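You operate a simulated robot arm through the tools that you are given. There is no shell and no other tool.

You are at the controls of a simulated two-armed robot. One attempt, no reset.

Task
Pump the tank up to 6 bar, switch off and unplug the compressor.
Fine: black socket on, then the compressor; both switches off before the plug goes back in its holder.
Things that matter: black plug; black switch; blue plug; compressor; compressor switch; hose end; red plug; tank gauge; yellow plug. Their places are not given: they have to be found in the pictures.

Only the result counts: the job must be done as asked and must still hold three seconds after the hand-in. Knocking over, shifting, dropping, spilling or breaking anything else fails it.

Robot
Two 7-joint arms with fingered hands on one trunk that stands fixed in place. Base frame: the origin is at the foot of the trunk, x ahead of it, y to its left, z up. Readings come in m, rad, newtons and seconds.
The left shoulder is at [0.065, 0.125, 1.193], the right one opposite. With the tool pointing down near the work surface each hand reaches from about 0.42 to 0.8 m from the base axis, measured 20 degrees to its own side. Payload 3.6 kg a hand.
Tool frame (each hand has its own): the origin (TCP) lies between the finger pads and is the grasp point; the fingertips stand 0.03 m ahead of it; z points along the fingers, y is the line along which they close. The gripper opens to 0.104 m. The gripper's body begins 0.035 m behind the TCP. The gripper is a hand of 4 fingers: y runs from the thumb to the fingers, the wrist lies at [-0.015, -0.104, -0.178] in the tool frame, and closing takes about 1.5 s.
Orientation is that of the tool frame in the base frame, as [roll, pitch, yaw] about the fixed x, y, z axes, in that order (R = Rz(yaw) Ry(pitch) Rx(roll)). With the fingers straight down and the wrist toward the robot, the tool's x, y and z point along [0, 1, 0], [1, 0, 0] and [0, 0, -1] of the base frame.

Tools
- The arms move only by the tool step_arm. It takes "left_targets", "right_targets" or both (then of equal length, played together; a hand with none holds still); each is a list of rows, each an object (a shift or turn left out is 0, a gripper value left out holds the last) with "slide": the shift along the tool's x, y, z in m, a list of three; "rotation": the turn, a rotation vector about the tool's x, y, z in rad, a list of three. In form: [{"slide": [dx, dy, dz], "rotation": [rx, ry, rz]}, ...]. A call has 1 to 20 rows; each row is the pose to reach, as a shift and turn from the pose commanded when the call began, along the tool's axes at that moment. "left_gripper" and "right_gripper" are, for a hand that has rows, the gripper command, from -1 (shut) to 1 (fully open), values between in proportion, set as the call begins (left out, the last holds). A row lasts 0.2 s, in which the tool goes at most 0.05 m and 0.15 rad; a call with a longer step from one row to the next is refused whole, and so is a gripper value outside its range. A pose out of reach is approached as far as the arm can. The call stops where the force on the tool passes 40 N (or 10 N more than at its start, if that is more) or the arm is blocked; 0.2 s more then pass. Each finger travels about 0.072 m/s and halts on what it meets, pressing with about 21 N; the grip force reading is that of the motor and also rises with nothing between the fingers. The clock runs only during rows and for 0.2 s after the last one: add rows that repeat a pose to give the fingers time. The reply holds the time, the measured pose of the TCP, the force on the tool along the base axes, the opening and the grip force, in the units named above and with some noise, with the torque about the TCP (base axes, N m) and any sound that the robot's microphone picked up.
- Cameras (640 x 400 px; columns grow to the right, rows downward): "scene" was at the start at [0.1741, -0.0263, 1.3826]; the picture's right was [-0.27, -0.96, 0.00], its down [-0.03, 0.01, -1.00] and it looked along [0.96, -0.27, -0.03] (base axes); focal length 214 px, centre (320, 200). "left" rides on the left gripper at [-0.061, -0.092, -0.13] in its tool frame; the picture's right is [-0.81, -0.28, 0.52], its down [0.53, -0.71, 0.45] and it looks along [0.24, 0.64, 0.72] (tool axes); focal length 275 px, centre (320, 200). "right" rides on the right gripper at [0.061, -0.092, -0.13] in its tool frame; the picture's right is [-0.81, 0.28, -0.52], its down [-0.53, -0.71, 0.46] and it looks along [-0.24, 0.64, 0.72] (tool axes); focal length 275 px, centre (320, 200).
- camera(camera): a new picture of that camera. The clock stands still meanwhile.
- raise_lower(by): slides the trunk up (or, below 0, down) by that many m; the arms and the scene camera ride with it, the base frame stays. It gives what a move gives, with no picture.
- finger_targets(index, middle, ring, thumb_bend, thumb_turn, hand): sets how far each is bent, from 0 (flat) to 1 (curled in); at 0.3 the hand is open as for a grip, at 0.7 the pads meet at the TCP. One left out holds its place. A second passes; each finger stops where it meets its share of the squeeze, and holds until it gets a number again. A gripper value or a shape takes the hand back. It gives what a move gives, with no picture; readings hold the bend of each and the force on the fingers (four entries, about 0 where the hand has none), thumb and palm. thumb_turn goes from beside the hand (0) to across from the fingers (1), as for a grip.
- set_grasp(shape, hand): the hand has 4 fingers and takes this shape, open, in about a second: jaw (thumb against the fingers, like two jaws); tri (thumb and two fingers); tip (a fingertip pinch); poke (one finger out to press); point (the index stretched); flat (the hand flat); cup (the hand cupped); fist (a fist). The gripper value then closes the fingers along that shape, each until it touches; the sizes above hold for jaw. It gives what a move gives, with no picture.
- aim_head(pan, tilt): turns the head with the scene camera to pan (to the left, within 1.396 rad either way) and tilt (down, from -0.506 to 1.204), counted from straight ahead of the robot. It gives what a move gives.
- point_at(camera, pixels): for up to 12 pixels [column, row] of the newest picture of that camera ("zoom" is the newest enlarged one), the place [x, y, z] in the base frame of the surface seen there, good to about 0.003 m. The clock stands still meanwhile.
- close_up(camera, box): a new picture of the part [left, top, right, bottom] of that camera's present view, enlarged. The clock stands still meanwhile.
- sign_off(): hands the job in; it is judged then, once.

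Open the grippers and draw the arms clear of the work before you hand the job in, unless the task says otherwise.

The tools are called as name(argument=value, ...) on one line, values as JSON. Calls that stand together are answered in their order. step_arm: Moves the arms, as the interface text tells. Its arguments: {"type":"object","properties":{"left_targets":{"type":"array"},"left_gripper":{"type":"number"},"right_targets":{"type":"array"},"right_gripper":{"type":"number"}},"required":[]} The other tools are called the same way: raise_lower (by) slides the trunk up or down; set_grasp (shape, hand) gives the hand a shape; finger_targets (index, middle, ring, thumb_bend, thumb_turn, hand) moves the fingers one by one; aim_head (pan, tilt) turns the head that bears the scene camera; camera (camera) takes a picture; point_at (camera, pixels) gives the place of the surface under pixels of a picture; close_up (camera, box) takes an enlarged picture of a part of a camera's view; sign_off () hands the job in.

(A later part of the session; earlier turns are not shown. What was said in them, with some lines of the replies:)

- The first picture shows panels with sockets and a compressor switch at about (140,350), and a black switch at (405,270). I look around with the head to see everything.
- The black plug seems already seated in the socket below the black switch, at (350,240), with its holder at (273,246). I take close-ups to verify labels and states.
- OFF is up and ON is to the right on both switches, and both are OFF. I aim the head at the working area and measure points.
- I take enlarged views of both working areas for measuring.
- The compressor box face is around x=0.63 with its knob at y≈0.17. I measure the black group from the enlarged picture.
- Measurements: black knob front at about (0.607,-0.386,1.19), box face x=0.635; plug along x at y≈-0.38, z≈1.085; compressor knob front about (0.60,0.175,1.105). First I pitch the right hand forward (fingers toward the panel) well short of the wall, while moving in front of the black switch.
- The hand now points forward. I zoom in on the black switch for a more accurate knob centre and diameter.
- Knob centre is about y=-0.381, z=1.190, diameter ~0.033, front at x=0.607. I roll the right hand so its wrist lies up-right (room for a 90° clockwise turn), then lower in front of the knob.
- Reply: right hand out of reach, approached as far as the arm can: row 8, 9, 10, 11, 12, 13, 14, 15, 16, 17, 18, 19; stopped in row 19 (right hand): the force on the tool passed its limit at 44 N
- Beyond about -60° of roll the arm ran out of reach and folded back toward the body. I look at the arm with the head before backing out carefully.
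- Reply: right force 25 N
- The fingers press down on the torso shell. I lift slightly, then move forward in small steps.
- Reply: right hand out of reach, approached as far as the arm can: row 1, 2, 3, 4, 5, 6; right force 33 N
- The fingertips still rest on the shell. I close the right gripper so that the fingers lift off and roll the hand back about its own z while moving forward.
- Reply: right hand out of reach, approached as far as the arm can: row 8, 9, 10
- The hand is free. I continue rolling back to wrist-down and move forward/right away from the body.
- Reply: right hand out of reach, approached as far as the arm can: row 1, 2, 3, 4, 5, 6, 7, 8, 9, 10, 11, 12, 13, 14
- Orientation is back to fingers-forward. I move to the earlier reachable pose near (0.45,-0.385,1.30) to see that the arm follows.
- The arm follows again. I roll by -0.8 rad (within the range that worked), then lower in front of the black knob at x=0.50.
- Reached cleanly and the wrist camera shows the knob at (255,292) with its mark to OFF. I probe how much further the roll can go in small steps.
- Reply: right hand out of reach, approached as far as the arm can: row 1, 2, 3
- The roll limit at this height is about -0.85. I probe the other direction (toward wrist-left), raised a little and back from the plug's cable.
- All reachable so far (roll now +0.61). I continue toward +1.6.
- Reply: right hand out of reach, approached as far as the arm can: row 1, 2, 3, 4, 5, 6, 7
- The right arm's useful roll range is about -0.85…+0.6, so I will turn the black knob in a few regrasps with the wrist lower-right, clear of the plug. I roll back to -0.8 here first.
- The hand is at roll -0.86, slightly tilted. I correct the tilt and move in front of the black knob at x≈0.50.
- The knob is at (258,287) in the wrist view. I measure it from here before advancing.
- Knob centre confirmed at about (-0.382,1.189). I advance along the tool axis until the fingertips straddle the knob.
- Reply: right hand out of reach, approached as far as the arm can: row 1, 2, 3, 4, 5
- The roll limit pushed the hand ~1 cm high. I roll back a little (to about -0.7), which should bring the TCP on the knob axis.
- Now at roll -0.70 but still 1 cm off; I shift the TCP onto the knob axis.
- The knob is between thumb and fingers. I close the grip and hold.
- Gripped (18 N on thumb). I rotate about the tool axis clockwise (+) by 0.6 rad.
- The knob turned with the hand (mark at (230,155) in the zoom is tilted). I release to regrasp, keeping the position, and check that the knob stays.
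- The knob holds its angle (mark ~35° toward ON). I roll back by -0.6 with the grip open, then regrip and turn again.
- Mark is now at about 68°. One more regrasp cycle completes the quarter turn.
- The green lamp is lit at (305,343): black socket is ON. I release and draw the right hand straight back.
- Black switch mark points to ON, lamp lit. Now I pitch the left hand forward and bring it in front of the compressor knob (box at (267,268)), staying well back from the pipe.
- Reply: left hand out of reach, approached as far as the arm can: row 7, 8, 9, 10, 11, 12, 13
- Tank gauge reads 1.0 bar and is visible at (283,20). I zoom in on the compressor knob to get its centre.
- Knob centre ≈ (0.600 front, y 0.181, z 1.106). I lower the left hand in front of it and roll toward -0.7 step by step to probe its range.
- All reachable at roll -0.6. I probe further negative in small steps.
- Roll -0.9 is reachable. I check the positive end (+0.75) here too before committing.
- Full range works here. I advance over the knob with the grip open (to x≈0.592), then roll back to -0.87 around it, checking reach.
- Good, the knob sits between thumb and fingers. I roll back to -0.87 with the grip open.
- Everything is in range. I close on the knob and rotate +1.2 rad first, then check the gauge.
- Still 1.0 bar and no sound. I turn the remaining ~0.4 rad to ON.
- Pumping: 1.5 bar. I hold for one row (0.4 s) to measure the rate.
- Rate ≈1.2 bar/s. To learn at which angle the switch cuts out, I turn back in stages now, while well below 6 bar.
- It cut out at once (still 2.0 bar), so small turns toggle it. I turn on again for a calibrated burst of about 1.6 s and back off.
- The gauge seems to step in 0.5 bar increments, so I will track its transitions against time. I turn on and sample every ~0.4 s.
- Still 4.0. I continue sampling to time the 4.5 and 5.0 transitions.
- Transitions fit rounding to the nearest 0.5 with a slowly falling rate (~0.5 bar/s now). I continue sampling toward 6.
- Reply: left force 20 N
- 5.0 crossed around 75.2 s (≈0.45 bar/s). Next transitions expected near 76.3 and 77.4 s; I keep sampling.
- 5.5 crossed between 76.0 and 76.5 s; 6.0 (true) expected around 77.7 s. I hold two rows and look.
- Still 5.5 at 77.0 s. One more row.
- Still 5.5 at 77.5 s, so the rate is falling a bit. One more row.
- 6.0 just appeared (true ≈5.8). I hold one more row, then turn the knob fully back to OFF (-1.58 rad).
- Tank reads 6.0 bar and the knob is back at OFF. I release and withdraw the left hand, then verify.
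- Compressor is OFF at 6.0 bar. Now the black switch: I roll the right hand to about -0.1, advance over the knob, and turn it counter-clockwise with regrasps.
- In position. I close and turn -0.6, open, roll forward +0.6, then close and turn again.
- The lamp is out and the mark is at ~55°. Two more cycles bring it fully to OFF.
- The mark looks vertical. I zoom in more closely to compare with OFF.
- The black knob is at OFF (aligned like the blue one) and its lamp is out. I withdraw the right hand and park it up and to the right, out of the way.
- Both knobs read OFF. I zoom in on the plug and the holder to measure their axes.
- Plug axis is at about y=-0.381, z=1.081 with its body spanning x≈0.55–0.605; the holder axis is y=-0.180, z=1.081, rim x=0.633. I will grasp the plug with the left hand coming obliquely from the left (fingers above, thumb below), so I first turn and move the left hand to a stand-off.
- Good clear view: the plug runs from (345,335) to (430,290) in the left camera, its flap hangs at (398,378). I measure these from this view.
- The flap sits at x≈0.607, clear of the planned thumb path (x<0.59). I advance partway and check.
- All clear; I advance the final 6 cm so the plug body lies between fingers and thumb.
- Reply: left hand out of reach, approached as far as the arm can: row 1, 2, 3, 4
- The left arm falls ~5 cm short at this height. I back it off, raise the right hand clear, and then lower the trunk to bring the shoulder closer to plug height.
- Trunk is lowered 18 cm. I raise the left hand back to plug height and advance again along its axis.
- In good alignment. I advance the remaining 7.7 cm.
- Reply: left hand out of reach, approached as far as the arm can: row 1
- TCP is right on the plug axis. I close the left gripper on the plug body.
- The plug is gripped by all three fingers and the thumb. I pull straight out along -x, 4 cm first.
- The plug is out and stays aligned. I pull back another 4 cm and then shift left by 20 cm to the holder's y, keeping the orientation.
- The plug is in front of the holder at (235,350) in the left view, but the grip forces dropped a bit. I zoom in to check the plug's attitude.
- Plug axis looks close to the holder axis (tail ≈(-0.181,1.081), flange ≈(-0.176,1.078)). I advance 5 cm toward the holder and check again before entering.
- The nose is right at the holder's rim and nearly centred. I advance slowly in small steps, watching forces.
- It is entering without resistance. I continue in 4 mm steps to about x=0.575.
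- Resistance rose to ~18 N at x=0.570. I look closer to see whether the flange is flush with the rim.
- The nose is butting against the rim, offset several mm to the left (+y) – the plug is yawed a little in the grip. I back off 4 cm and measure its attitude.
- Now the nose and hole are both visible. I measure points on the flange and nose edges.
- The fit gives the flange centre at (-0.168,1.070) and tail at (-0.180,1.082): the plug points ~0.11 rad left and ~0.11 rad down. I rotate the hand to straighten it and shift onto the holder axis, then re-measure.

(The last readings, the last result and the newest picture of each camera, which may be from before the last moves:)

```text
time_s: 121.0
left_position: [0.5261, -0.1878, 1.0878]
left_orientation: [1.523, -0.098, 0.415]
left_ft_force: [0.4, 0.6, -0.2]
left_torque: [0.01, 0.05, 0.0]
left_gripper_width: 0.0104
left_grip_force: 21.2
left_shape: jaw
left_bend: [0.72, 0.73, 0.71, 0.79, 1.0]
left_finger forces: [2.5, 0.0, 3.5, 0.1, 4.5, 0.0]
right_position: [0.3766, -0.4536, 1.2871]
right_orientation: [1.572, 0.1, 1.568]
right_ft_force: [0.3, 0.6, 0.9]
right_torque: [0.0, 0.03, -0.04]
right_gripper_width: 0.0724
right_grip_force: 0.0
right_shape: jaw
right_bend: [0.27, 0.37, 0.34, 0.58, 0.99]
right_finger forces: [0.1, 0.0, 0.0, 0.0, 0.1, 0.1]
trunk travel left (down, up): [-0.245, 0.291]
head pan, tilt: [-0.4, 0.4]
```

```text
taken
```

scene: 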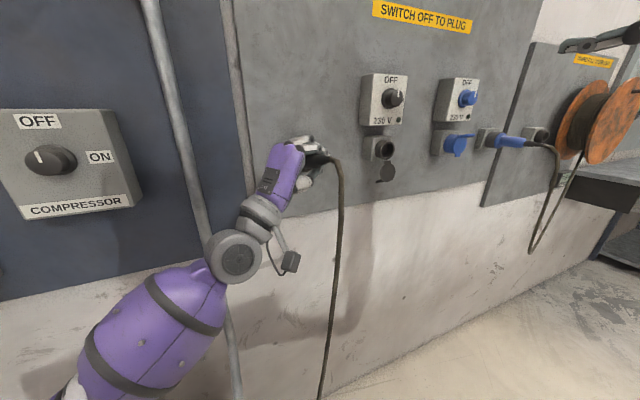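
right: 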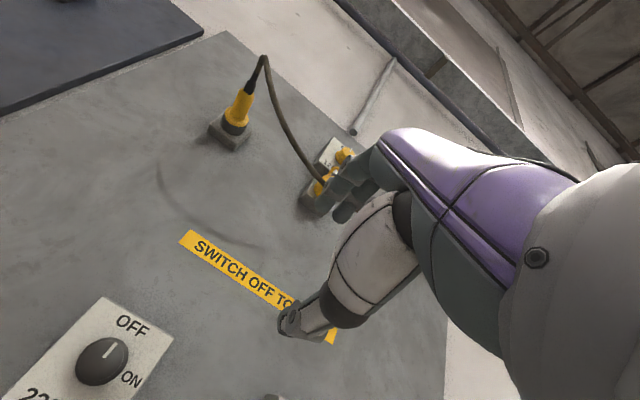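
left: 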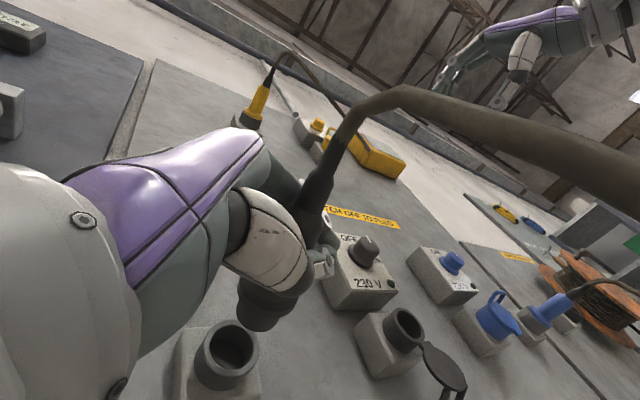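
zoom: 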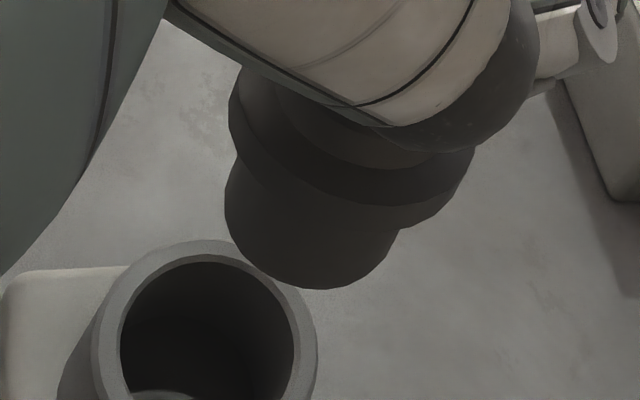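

point_at(camera="zoom", pixels=[[230, 210], [250, 257], [300, 284], [360, 272], [390, 242], [233, 120], [250, 170], [320, 200], [400, 225], [455, 195]])

point_at(camera="left", pixels=[[320, 180], [325, 165], [310, 210], [335, 150], [330, 175], [340, 140], [308, 195], [215, 350], [245, 350], [205, 325], [235, 325]])

close_up(camera="scene", box=[270, 110, 370, 190])

point_at(camera="zoom", pixels=[[380, 270], [360, 280], [410, 270], [380, 290], [340, 290], [430, 275], [340, 320]])

```text
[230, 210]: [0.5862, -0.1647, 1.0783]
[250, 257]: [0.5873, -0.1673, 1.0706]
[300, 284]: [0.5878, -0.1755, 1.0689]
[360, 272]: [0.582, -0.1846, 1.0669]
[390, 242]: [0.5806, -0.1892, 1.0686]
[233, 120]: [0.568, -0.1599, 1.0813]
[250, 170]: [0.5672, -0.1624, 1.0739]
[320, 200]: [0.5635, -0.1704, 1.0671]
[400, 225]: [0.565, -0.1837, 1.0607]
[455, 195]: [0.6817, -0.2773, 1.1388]
```

```text
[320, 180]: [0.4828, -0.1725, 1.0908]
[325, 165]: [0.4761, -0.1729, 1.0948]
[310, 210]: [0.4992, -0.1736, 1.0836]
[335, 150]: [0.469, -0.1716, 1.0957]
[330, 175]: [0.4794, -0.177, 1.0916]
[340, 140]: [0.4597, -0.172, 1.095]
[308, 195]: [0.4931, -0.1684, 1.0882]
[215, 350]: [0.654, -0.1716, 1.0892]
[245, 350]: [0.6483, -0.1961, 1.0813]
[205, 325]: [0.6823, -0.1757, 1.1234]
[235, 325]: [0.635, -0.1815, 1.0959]
```

```text
5.00 times, centred on (320, 150) of scene
```

zoom: 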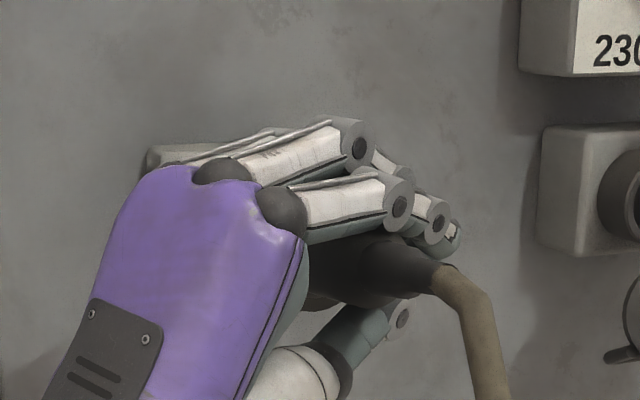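

```text
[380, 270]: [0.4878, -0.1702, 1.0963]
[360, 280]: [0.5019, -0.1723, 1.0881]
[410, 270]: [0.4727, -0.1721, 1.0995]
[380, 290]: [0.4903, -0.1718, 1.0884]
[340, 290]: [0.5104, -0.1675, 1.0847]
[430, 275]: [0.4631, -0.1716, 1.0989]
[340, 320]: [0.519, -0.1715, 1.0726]
```

Nose and flange are now centred near (-0.179,1.082), but the tail may be high. I zoom with the scene camera to determine the pitch better.

close_up(camera="scene", box=[320, 145, 380, 185])

```text
10.00 times, centred on (350, 165) of scene
```

zoom: 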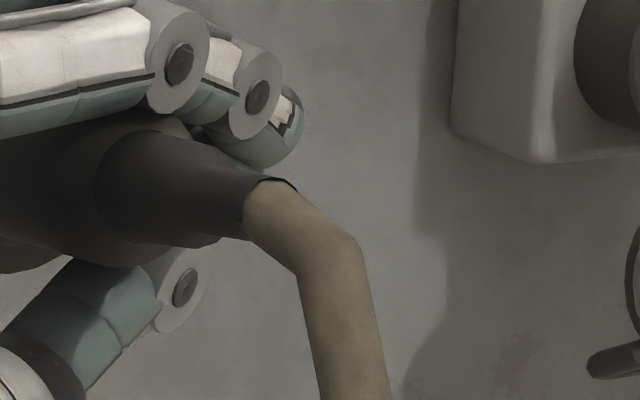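

point_at(camera="zoom", pixels=[[20, 200], [50, 195], [80, 195], [120, 187], [150, 190], [180, 196], [210, 202], [240, 208], [160, 140], [160, 235], [60, 130], [50, 260]])

```text
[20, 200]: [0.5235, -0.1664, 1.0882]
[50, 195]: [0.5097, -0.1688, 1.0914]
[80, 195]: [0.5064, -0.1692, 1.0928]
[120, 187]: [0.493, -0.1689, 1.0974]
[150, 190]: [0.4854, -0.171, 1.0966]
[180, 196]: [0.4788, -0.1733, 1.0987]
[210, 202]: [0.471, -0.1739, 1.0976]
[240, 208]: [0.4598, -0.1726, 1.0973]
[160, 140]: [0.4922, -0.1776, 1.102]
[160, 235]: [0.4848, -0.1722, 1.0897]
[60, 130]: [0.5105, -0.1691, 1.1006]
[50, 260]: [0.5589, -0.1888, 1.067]
```

The body is yaw-aligned but pitched nose-down ~0.1 rad. I pitch the hand nose-up by 0.1 rad about the nose and re-measure.

step_arm(left_targets=[{"slide": [-0.0005, -0.0035, 0.0003], "rotation": [-0.02, 0, 0.0458]}, {"slide": [-0.0011, -0.007, 0.0006], "rotation": [-0.0401, 0, 0.0916]}, {"slide": [-0.0011, -0.007, 0.0006], "rotation": [-0.0401, 0, 0.0916]}])

close_up(camera="scene", box=[310, 145, 370, 185])

close_up(camera="left", box=[200, 260, 320, 360])

```text
time_s: 121.8
left_position: [0.5259, -0.1892, 1.0822]
left_orientation: [1.481, -0.191, 0.426]
left_ft_force: [0.1, -0.1, -1.4]
left_torque: [0.02, 0.03, 0.01]
left_gripper_width: 0.0103
left_grip_force: 20.7
left_shape: jaw
left_bend: [0.72, 0.73, 0.71, 0.79, 1.0]
left_finger forces: [2.6, 0.1, 3.3, 0.0, 4.5, 0.0]
right_position: [0.3749, -0.4537, 1.2872]
right_orientation: [1.572, 0.102, 1.57]
right_ft_force: [-0.4, -0.2, -0.4]
right_torque: [0.02, 0.02, 0.01]
right_gripper_width: 0.0725
right_grip_force: 0.0
right_shape: jaw
right_bend: [0.27, 0.37, 0.34, 0.58, 0.99]
right_finger forces: [0.0, 0.0, 0.0, 0.0, 0.0, 0.0]
trunk travel left (down, up): [-0.245, 0.291]
head pan, tilt: [-0.4, 0.4]
```

```text
10.00 times, centred on (340, 165) of scene
```

zoom: 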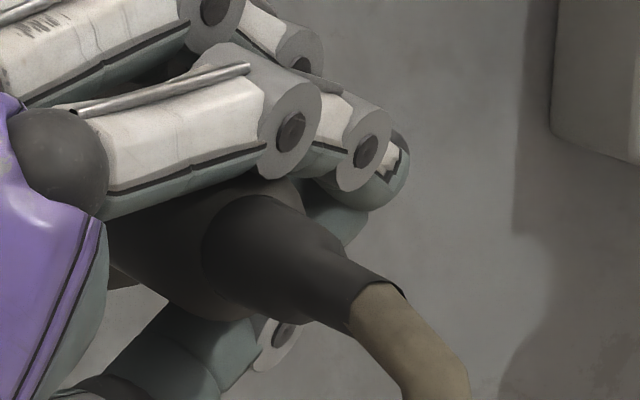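

```text
4.00 times, centred on (260, 310) of left
```

zoom: 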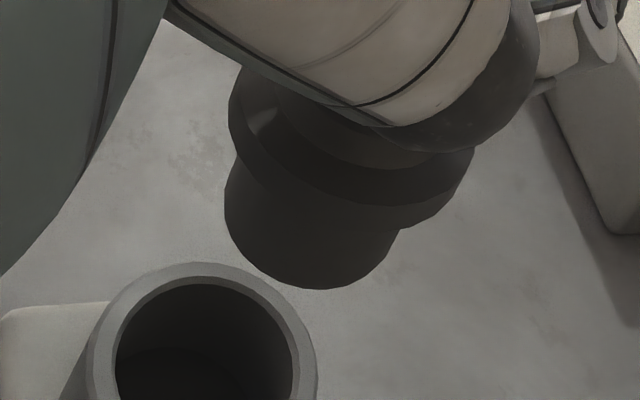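

point_at(camera="zoom", pixels=[[230, 210], [250, 257], [300, 284], [360, 272], [390, 242], [233, 120], [250, 170], [320, 200], [400, 225], [440, 205]])

close_up(camera="scene", box=[310, 145, 370, 185])

point_at(camera="zoom", pixels=[[130, 240], [150, 245], [175, 245], [220, 240], [250, 253], [280, 265], [310, 278], [340, 290], [370, 300]])

```text
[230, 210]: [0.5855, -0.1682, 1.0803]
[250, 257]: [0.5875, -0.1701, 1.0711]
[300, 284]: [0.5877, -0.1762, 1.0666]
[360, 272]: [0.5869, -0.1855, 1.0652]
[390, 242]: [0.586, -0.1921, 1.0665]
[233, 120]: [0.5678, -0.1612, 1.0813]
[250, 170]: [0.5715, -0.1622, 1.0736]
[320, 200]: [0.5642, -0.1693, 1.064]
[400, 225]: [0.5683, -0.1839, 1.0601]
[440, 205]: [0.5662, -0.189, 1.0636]
```

```text
10.00 times, centred on (340, 165) of scene
```

zoom: 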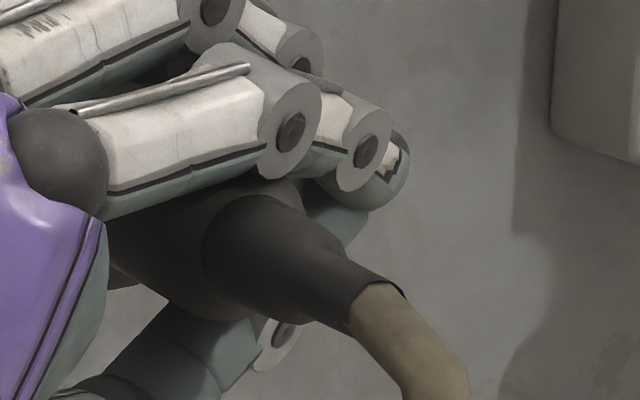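

```text
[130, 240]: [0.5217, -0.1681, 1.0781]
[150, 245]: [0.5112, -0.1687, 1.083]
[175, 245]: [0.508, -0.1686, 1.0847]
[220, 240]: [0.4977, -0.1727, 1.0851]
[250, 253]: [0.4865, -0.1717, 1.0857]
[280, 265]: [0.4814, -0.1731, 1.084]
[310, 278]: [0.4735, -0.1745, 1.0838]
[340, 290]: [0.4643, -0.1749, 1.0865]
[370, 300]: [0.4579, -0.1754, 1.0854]
```

The plug is now straight and level: tail (-0.180,1.081), flange (-0.1805,1.080), nose (-0.183,1.0805). I advance 3.5 cm with a 1 mm correction and look.

step_arm(left_targets=[{"slide": [0.0114, -0.0014, 0.0032]}, {"slide": [0.0217, -0.0039, 0.0082]}, {"slide": [0.0319, -0.0063, 0.0131]}, {"slide": [0.0319, -0.0063, 0.0131]}])

close_up(camera="left", box=[200, 260, 320, 360])

```text
time_s: 122.8
left_position: [0.5601, -0.1875, 1.0821]
left_orientation: [1.481, -0.19, 0.424]
left_ft_force: [0.3, -0.5, -1.2]
left_torque: [0.0, 0.05, 0.0]
left_gripper_width: 0.0105
left_grip_force: 20.8
left_shape: jaw
left_bend: [0.72, 0.73, 0.71, 0.79, 1.0]
left_finger forces: [2.6, 0.0, 3.3, 0.0, 4.5, 0.1]
right_position: [0.3766, -0.4538, 1.288]
right_orientation: [1.572, 0.101, 1.567]
right_ft_force: [-0.8, 0.7, 0.5]
right_torque: [0.01, 0.01, -0.01]
right_gripper_width: 0.0725
right_grip_force: 0.0
right_shape: jaw
right_bend: [0.27, 0.37, 0.34, 0.58, 0.99]
right_finger forces: [0.0, 0.0, 0.0, 0.0, 0.0, 0.0]
trunk travel left (down, up): [-0.245, 0.291]
head pan, tilt: [-0.4, 0.4]
```

```text
4.00 times, centred on (260, 310) of left
```

zoom: 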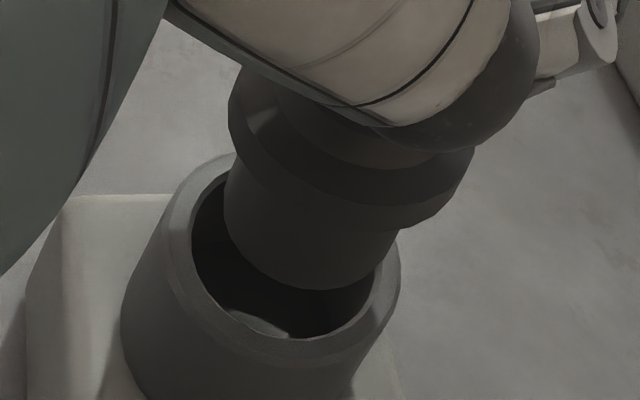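

The nose is about to enter and projects onto the hole centre. I continue in 4 mm steps.

step_arm(left_targets=[{"slide": [0.0036, -0.0008, 0.0016]}, {"slide": [0.0072, -0.0017, 0.0032]}, {"slide": [0.0107, -0.0025, 0.0048]}, {"slide": [0.0143, -0.0033, 0.0063]}, {"slide": [0.0179, -0.0042, 0.0079]}])

close_up(camera="left", box=[200, 260, 320, 360])

```text
time_s: 124.0
left_position: [0.5805, -0.1891, 1.0803]
left_orientation: [1.482, -0.189, 0.424]
left_ft_force: [0.1, -0.6, -1.3]
left_torque: [-0.03, 0.01, 0.01]
left_gripper_width: 0.0101
left_grip_force: 21.0
left_shape: jaw
left_bend: [0.72, 0.73, 0.71, 0.79, 1.0]
left_finger forces: [2.4, 0.0, 3.3, 0.0, 4.8, 0.0]
right_position: [0.3765, -0.4541, 1.2869]
right_orientation: [1.572, 0.1, 1.566]
right_ft_force: [-0.7, 0.3, 0.5]
right_torque: [-0.02, 0.02, 0.0]
right_gripper_width: 0.0722
right_grip_force: 0.2
right_shape: jaw
right_bend: [0.27, 0.37, 0.34, 0.58, 0.99]
right_finger forces: [0.0, 0.0, 0.0, 0.1, 0.0, 0.1]
trunk travel left (down, up): [-0.245, 0.291]
head pan, tilt: [-0.4, 0.4]
```

```text
4.00 times, centred on (260, 310) of left
```

zoom: 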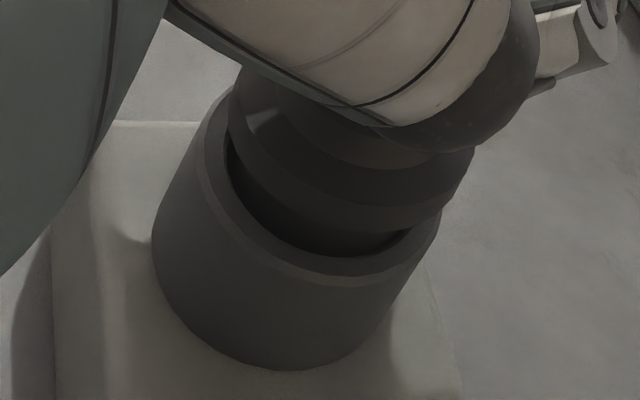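

The nose is inside the holder with no resistance. I push on until the flange seats.

step_arm(left_targets=[{"slide": [0.0036, -0.0008, 0.0012]}, {"slide": [0.0072, -0.0017, 0.0026]}, {"slide": [0.0107, -0.0025, 0.004]}, {"slide": [0.0143, -0.0033, 0.0055]}])

close_up(camera="left", box=[200, 260, 320, 360])

```text
time_s: 125.0
left_position: [0.5906, -0.1897, 1.0829]
left_orientation: [1.48, -0.193, 0.418]
left_ft_force: [-26.4, -3.3, -9.1]
left_torque: [-0.05, -0.04, -0.03]
left_gripper_width: 0.0105
left_grip_force: 21.1
left_shape: jaw
left_bend: [0.72, 0.73, 0.72, 0.79, 1.0]
left_finger forces: [0.7, 0.0, 19.0, 0.0, 8.6, 0.1]
right_position: [0.3717, -0.4548, 1.288]
right_orientation: [1.569, 0.098, 1.567]
right_ft_force: [1.1, 0.5, 0.1]
right_torque: [0.02, -0.01, 0.03]
right_gripper_width: 0.0729
right_grip_force: 0.0
right_shape: jaw
right_bend: [0.27, 0.37, 0.34, 0.58, 0.99]
right_finger forces: [0.0, 0.0, 0.0, 0.1, 0.0, 0.0]
trunk travel left (down, up): [-0.245, 0.291]
head pan, tilt: [-0.4, 0.4]
```

```text
4.00 times, centred on (260, 310) of left
```

zoom: 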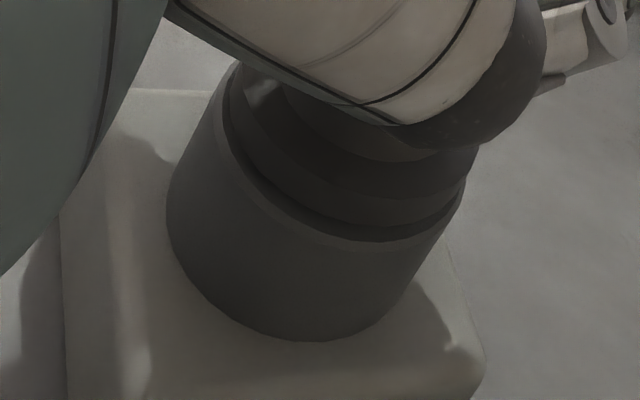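

Resistance is now 26 N with the flange nearly flush. I compare with the blue plug in its holder and check the seating.

step_arm(left_targets=[{"slide": [0.0027, -0.0006, 0.0012]}, {"slide": [0.0054, -0.0012, 0.0024]}])

close_up(camera="left", box=[200, 260, 320, 360])

close_up(camera="scene", box=[470, 110, 550, 160])

```text
time_s: 125.6
left_position: [0.5919, -0.1923, 1.0818]
left_orientation: [1.476, -0.198, 0.41]
left_ft_force: [-21.5, 2.5, -4.6]
left_torque: [-0.1, -0.06, 0.11]
left_gripper_width: 0.0105
left_grip_force: 20.8
left_shape: jaw
left_bend: [0.72, 0.73, 0.73, 0.79, 1.0]
left_finger forces: [1.2, 0.0, 15.9, 0.0, 6.0, 0.0]
right_position: [0.3747, -0.4533, 1.2879]
right_orientation: [1.571, 0.099, 1.569]
right_ft_force: [1.2, 0.8, 0.6]
right_torque: [-0.02, -0.03, -0.01]
right_gripper_width: 0.0723
right_grip_force: 0.1
right_shape: jaw
right_bend: [0.27, 0.37, 0.34, 0.58, 0.99]
right_finger forces: [0.0, 0.1, 0.1, 0.0, 0.0, 0.0]
trunk travel left (down, up): [-0.245, 0.291]
head pan, tilt: [-0.4, 0.4]
stopped in row 2 (left hand): the force on the tool passed its limit at 42 N (the readings are from after the stop); the commanded pose is now the measured one
```

```text
4.00 times, centred on (260, 310) of left
```

zoom: 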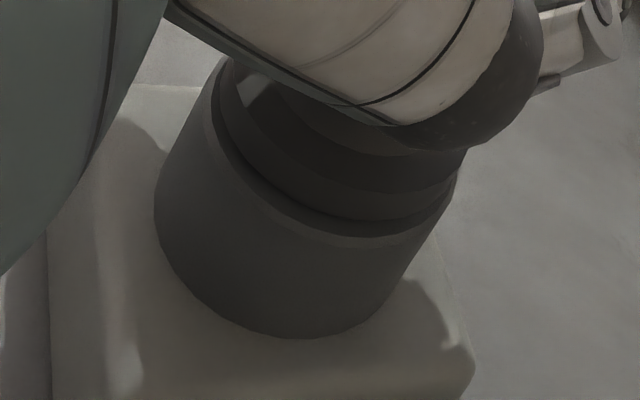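

```text
8.00 times, centred on (510, 135) of scene
```

zoom: 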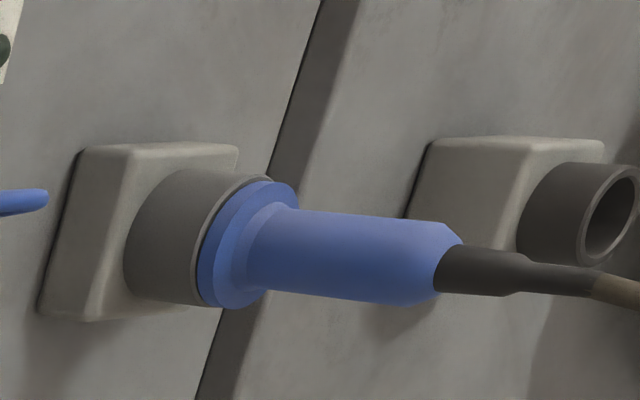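

point_at(camera="zoom", pixels=[[175, 230], [230, 240], [245, 270], [250, 195], [265, 240], [430, 260], [440, 275], [350, 260]])

close_up(camera="left", box=[200, 260, 320, 360])

point_at(camera="zoom", pixels=[[250, 200], [330, 238], [400, 235], [310, 205], [380, 210], [280, 150], [340, 180], [400, 180], [260, 100], [220, 140]])

close_up(camera="scene", box=[270, 110, 370, 190])

```text
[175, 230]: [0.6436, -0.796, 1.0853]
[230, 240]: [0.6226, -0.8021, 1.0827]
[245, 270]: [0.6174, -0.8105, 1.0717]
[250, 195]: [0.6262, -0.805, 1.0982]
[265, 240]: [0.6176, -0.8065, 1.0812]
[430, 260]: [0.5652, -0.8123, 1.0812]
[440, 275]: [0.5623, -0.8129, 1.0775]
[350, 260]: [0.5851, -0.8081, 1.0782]
```

```text
4.00 times, centred on (260, 310) of left
```

zoom: 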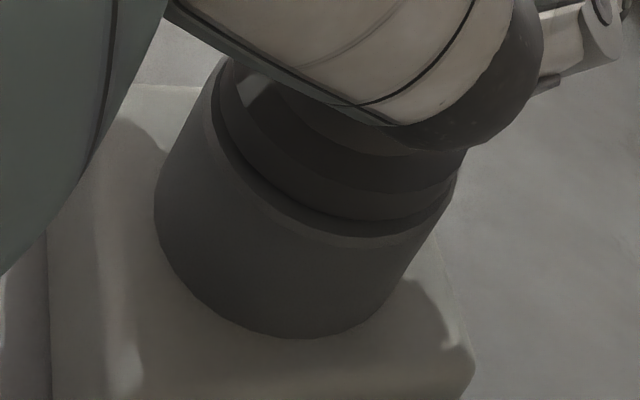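

```text
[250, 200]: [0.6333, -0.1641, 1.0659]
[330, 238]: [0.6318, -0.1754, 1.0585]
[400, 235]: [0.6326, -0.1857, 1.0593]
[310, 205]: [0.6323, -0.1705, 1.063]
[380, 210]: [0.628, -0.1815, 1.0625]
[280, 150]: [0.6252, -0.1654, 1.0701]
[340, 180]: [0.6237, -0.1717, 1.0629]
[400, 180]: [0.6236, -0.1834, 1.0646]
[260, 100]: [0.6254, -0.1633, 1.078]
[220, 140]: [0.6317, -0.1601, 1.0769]
```

```text
5.00 times, centred on (320, 150) of scene
```

zoom: 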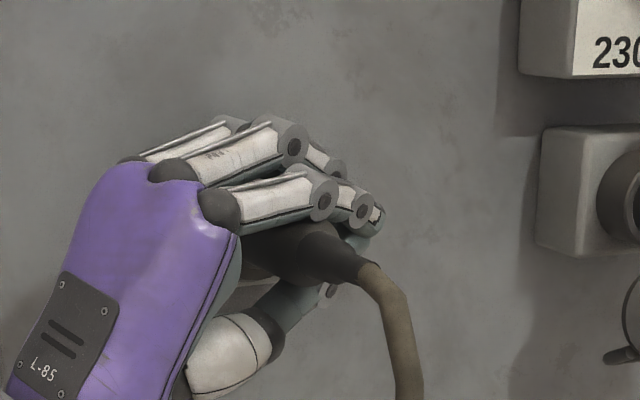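

The flange is seated as deep as the blue plug's (rim 0.6325, flange back ≈0.624). I open the left hand gently.

step_arm(left_targets=[{}, {}, {}, {}, {}, {}], left_gripper=0.6)

close_up(camera="left", box=[180, 180, 380, 380])

close_up(camera="scene", box=[270, 110, 370, 190])

```text
time_s: 127.0
left_position: [0.5966, -0.1903, 1.0812]
left_orientation: [1.48, -0.195, 0.415]
left_ft_force: [0.1, 0.7, -0.2]
left_torque: [0.0, 0.0, 0.03]
left_gripper_width: 0.0831
left_grip_force: 0.1
left_shape: jaw
left_bend: [0.27, 0.34, 0.32, 0.5, 0.99]
left_finger forces: [0.0, 0.0, 0.0, 0.0, 0.0, 0.1]
right_position: [0.3756, -0.4546, 1.2876]
right_orientation: [1.571, 0.101, 1.567]
right_ft_force: [0.4, 0.4, 0.6]
right_torque: [0.01, -0.05, -0.01]
right_gripper_width: 0.0726
right_grip_force: 0.0
right_shape: jaw
right_bend: [0.27, 0.37, 0.34, 0.58, 0.99]
right_finger forces: [0.0, 0.1, 0.0, 0.1, 0.1, 0.0]
trunk travel left (down, up): [-0.245, 0.291]
head pan, tilt: [-0.4, 0.4]
```

```text
2.00 times, centred on (280, 280) of left
```

zoom: 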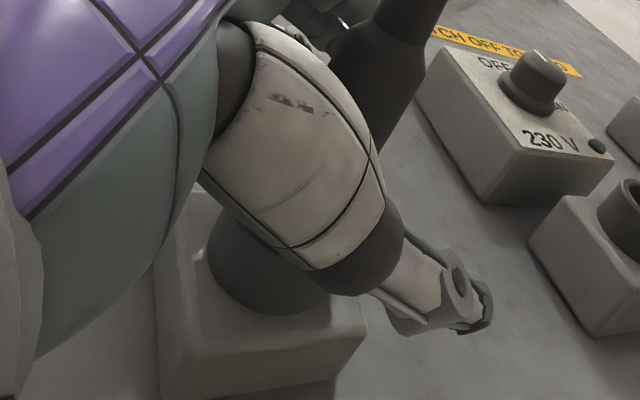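

```text
5.00 times, centred on (320, 150) of scene
```

zoom: 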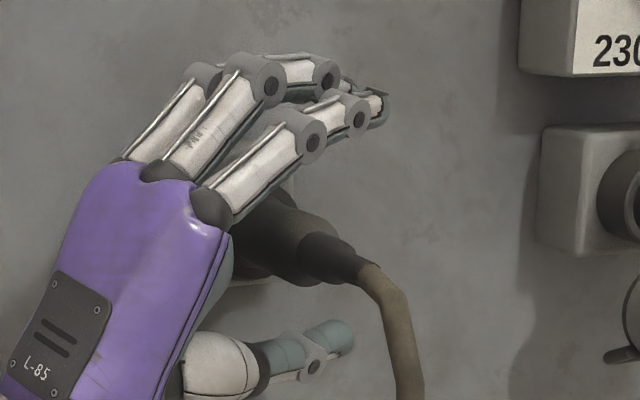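

The plug stays in the holder. I retreat the left hand along its own axis (back and left).

step_arm(left_targets=[{"slide": [0, 0, -0.025]}, {"slide": [0, 0, -0.05]}, {"slide": [0, 0, -0.08]}, {"slide": [-0.015, 0, -0.11]}, {"slide": [-0.03, 0, -0.15]}, {"slide": [-0.045, 0, -0.18]}, {"slide": [-0.06, 0, -0.2]}])

camera(camera="scene")

close_up(camera="scene", box=[270, 110, 430, 210])

```text
time_s: 128.6
left_position: [0.4648, -0.0302, 1.0511]
left_orientation: [1.481, -0.192, 0.417]
left_ft_force: [-0.3, -0.6, 0.4]
left_torque: [-0.01, 0.02, -0.03]
left_gripper_width: 0.0833
left_grip_force: 0.0
left_shape: jaw
left_bend: [0.27, 0.34, 0.32, 0.5, 0.99]
left_finger forces: [0.0, 0.1, 0.1, 0.0, 0.0, 0.0]
right_position: [0.3755, -0.4541, 1.2873]
right_orientation: [1.571, 0.1, 1.569]
right_ft_force: [-0.7, -0.1, -0.5]
right_torque: [0.01, -0.03, 0.0]
right_gripper_width: 0.0725
right_grip_force: 0.0
right_shape: jaw
right_bend: [0.27, 0.37, 0.34, 0.58, 0.99]
right_finger forces: [0.1, 0.0, 0.0, 0.1, 0.2, 0.0]
trunk travel left (down, up): [-0.245, 0.291]
head pan, tilt: [-0.4, 0.4]
```

```text
taken
```

scene: 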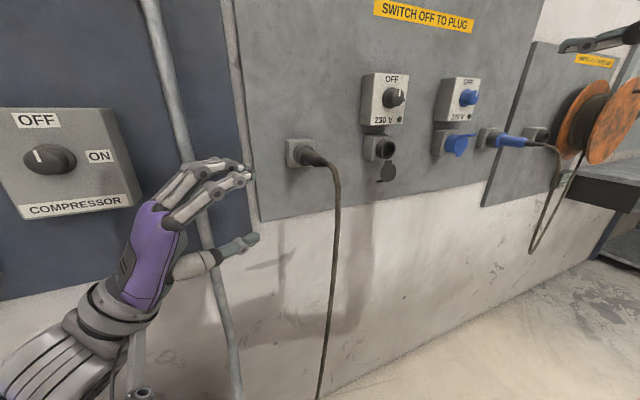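

```text
4.00 times, centred on (350, 160) of scene
```

zoom: 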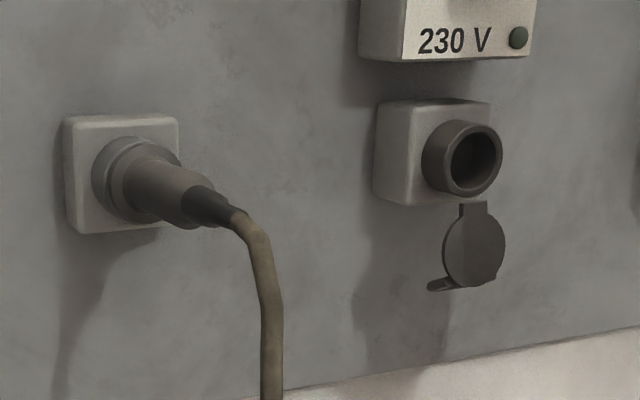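

The plug sits straight in its holder. I zoom in to verify the seating and check all final states, including the tank gauge.

close_up(camera="scene", box=[280, 130, 340, 175])

point_at(camera="zoom", pixels=[[140, 110], [185, 120], [210, 130], [240, 150], [330, 200], [370, 200], [200, 170], [160, 180], [270, 160], [300, 215]])

aim_head(pan=0.1, tilt=-0.2)

camera(camera="scene")

```text
8.89 times, centred on (310, 152) of scene
```

zoom: 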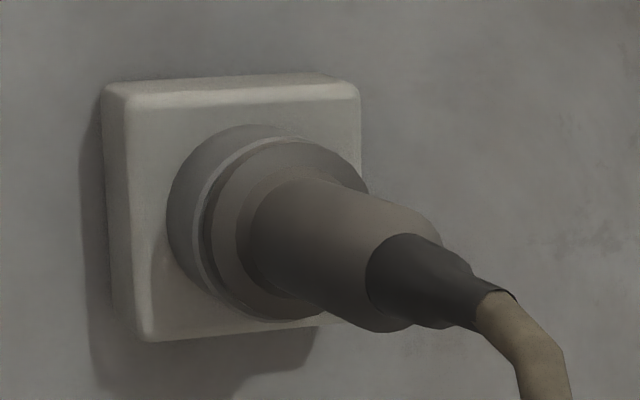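

```text
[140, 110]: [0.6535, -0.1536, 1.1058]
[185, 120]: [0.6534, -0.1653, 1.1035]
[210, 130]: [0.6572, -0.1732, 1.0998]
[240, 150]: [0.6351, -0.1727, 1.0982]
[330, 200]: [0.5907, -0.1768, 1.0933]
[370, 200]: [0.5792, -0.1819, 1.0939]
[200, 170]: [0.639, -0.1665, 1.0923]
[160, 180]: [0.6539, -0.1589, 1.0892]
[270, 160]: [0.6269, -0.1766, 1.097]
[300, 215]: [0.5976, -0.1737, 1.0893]
```

```text
time_s: 129.6
left_position: [0.4653, -0.0296, 1.0519]
left_orientation: [1.48, -0.195, 0.414]
left_ft_force: [-0.7, -0.7, -0.3]
left_torque: [-0.05, -0.02, 0.02]
left_gripper_width: 0.0829
left_grip_force: 0.1
left_shape: jaw
left_bend: [0.27, 0.34, 0.32, 0.5, 0.99]
left_finger forces: [0.0, 0.0, 0.0, 0.1, 0.0, 0.1]
right_position: [0.3757, -0.4532, 1.2868]
right_orientation: [1.572, 0.102, 1.567]
right_ft_force: [0.3, 0.1, -0.1]
right_torque: [-0.03, -0.02, -0.04]
right_gripper_width: 0.0725
right_grip_force: 0.1
right_shape: jaw
right_bend: [0.27, 0.37, 0.34, 0.58, 0.99]
right_finger forces: [0.0, 0.0, 0.1, 0.1, 0.0, 0.0]
trunk travel left (down, up): [-0.245, 0.291]
head pan, tilt: [0.099, -0.201]
```

```text
taken
```

scene: 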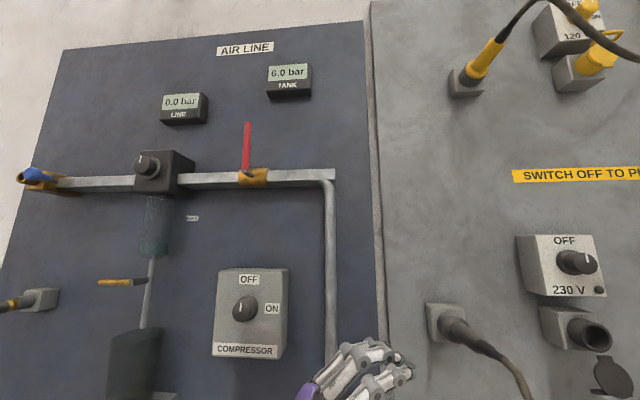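

Tank reads 6.0 bar, both switches are OFF, and the plug is in its holder. I open both grippers fully and draw the left arm a bit further back.

step_arm(left_targets=[{"slide": [0.01, 0, -0.04]}, {"slide": [0.02, 0, -0.08]}, {"slide": [0.02, 0, -0.1]}, {"slide": [0.02, 0, -0.1]}], right_targets=[{}, {}, {}, {}], left_gripper=1, right_gripper=1)

aim_head(pan=-0.2, tilt=0.1)

camera(camera="scene")

```text
time_s: 130.6
left_position: [0.4467, 0.0699, 1.0477]
left_orientation: [1.48, -0.193, 0.417]
left_ft_force: [0.0, -0.5, 0.9]
left_torque: [0.02, 0.02, -0.01]
left_gripper_width: 0.1039
left_grip_force: 0.1
left_shape: jaw
left_bend: [0.3, 0.3, 0.3, 0.3, 0.98]
left_finger forces: [0.0, 0.0, 0.0, 0.1, 0.0, 0.0]
right_position: [0.3764, -0.4538, 1.2865]
right_orientation: [1.571, 0.101, 1.566]
right_ft_force: [-0.2, 0.2, -0.9]
right_torque: [0.03, 0.0, -0.01]
right_gripper_width: 0.1034
right_grip_force: 0.0
right_shape: jaw
right_bend: [0.3, 0.3, 0.3, 0.3, 0.98]
right_finger forces: [0.0, 0.0, 0.0, 0.0, 0.0, 0.0]
trunk travel left (down, up): [-0.245, 0.291]
head pan, tilt: [0.099, -0.201]
```

```text
time_s: 131.4
left_position: [0.4454, 0.07, 1.0472]
left_orientation: [1.48, -0.193, 0.415]
left_ft_force: [0.5, -0.1, 0.8]
left_torque: [0.04, 0.01, 0.0]
left_gripper_width: 0.1035
left_grip_force: 0.0
left_shape: jaw
left_bend: [0.3, 0.3, 0.3, 0.3, 0.98]
left_finger forces: [0.0, 0.0, 0.1, 0.0, 0.0, 0.0]
right_position: [0.377, -0.4531, 1.2877]
right_orientation: [1.572, 0.101, 1.567]
right_ft_force: [0.5, 0.1, -0.4]
right_torque: [-0.01, 0.01, -0.02]
right_gripper_width: 0.1034
right_grip_force: 0.0
right_shape: jaw
right_bend: [0.3, 0.3, 0.3, 0.3, 0.98]
right_finger forces: [0.0, 0.0, 0.0, 0.0, 0.0, 0.1]
trunk travel left (down, up): [-0.245, 0.291]
head pan, tilt: [-0.201, 0.099]
```

```text
taken
```

scene: 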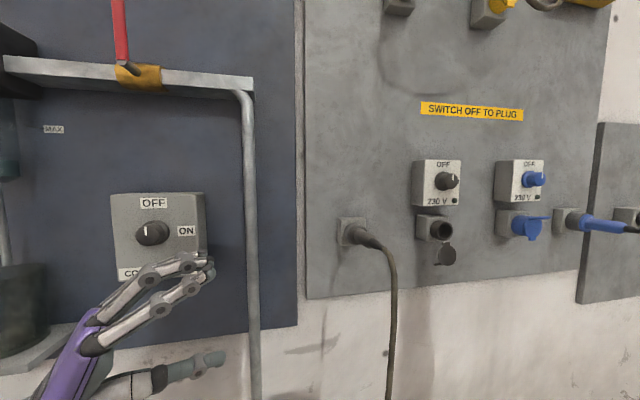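

Everything is in its final state: plug in the holder at (355,235), both switches OFF, hands open and clear. I hand in.

sign_off()

```text
The job is handed in.
```

The job is done and handed in. The tank is pumped up, both switches are off and the black plug is back in its holder.

- **Tank pressure:** the gauge read 6.0 bar from switch-off to the last check. It only steps in half bars, so the true pressure is my estimate, roughly 5.9–6.0 bar.
- **Switching on:** the plug was already in the black socket, so I turned that on first, then the compressor. I ran the compressor in several bursts to time the fill.
- **Switching off:** the compressor went off first, then the black socket, before I pulled the plug.
- **Plug:** the first try at the holder met the rim because the plug had tilted in the hand. I straightened it, and it then sat about as deep as the blue plug does in its holder.
- **Other contact:** early on the right arm ran past its reach and its fingers pressed on the robot's own torso until I backed it out. I saw nothing else knocked or moved.

Both hands are open and clear of the work.
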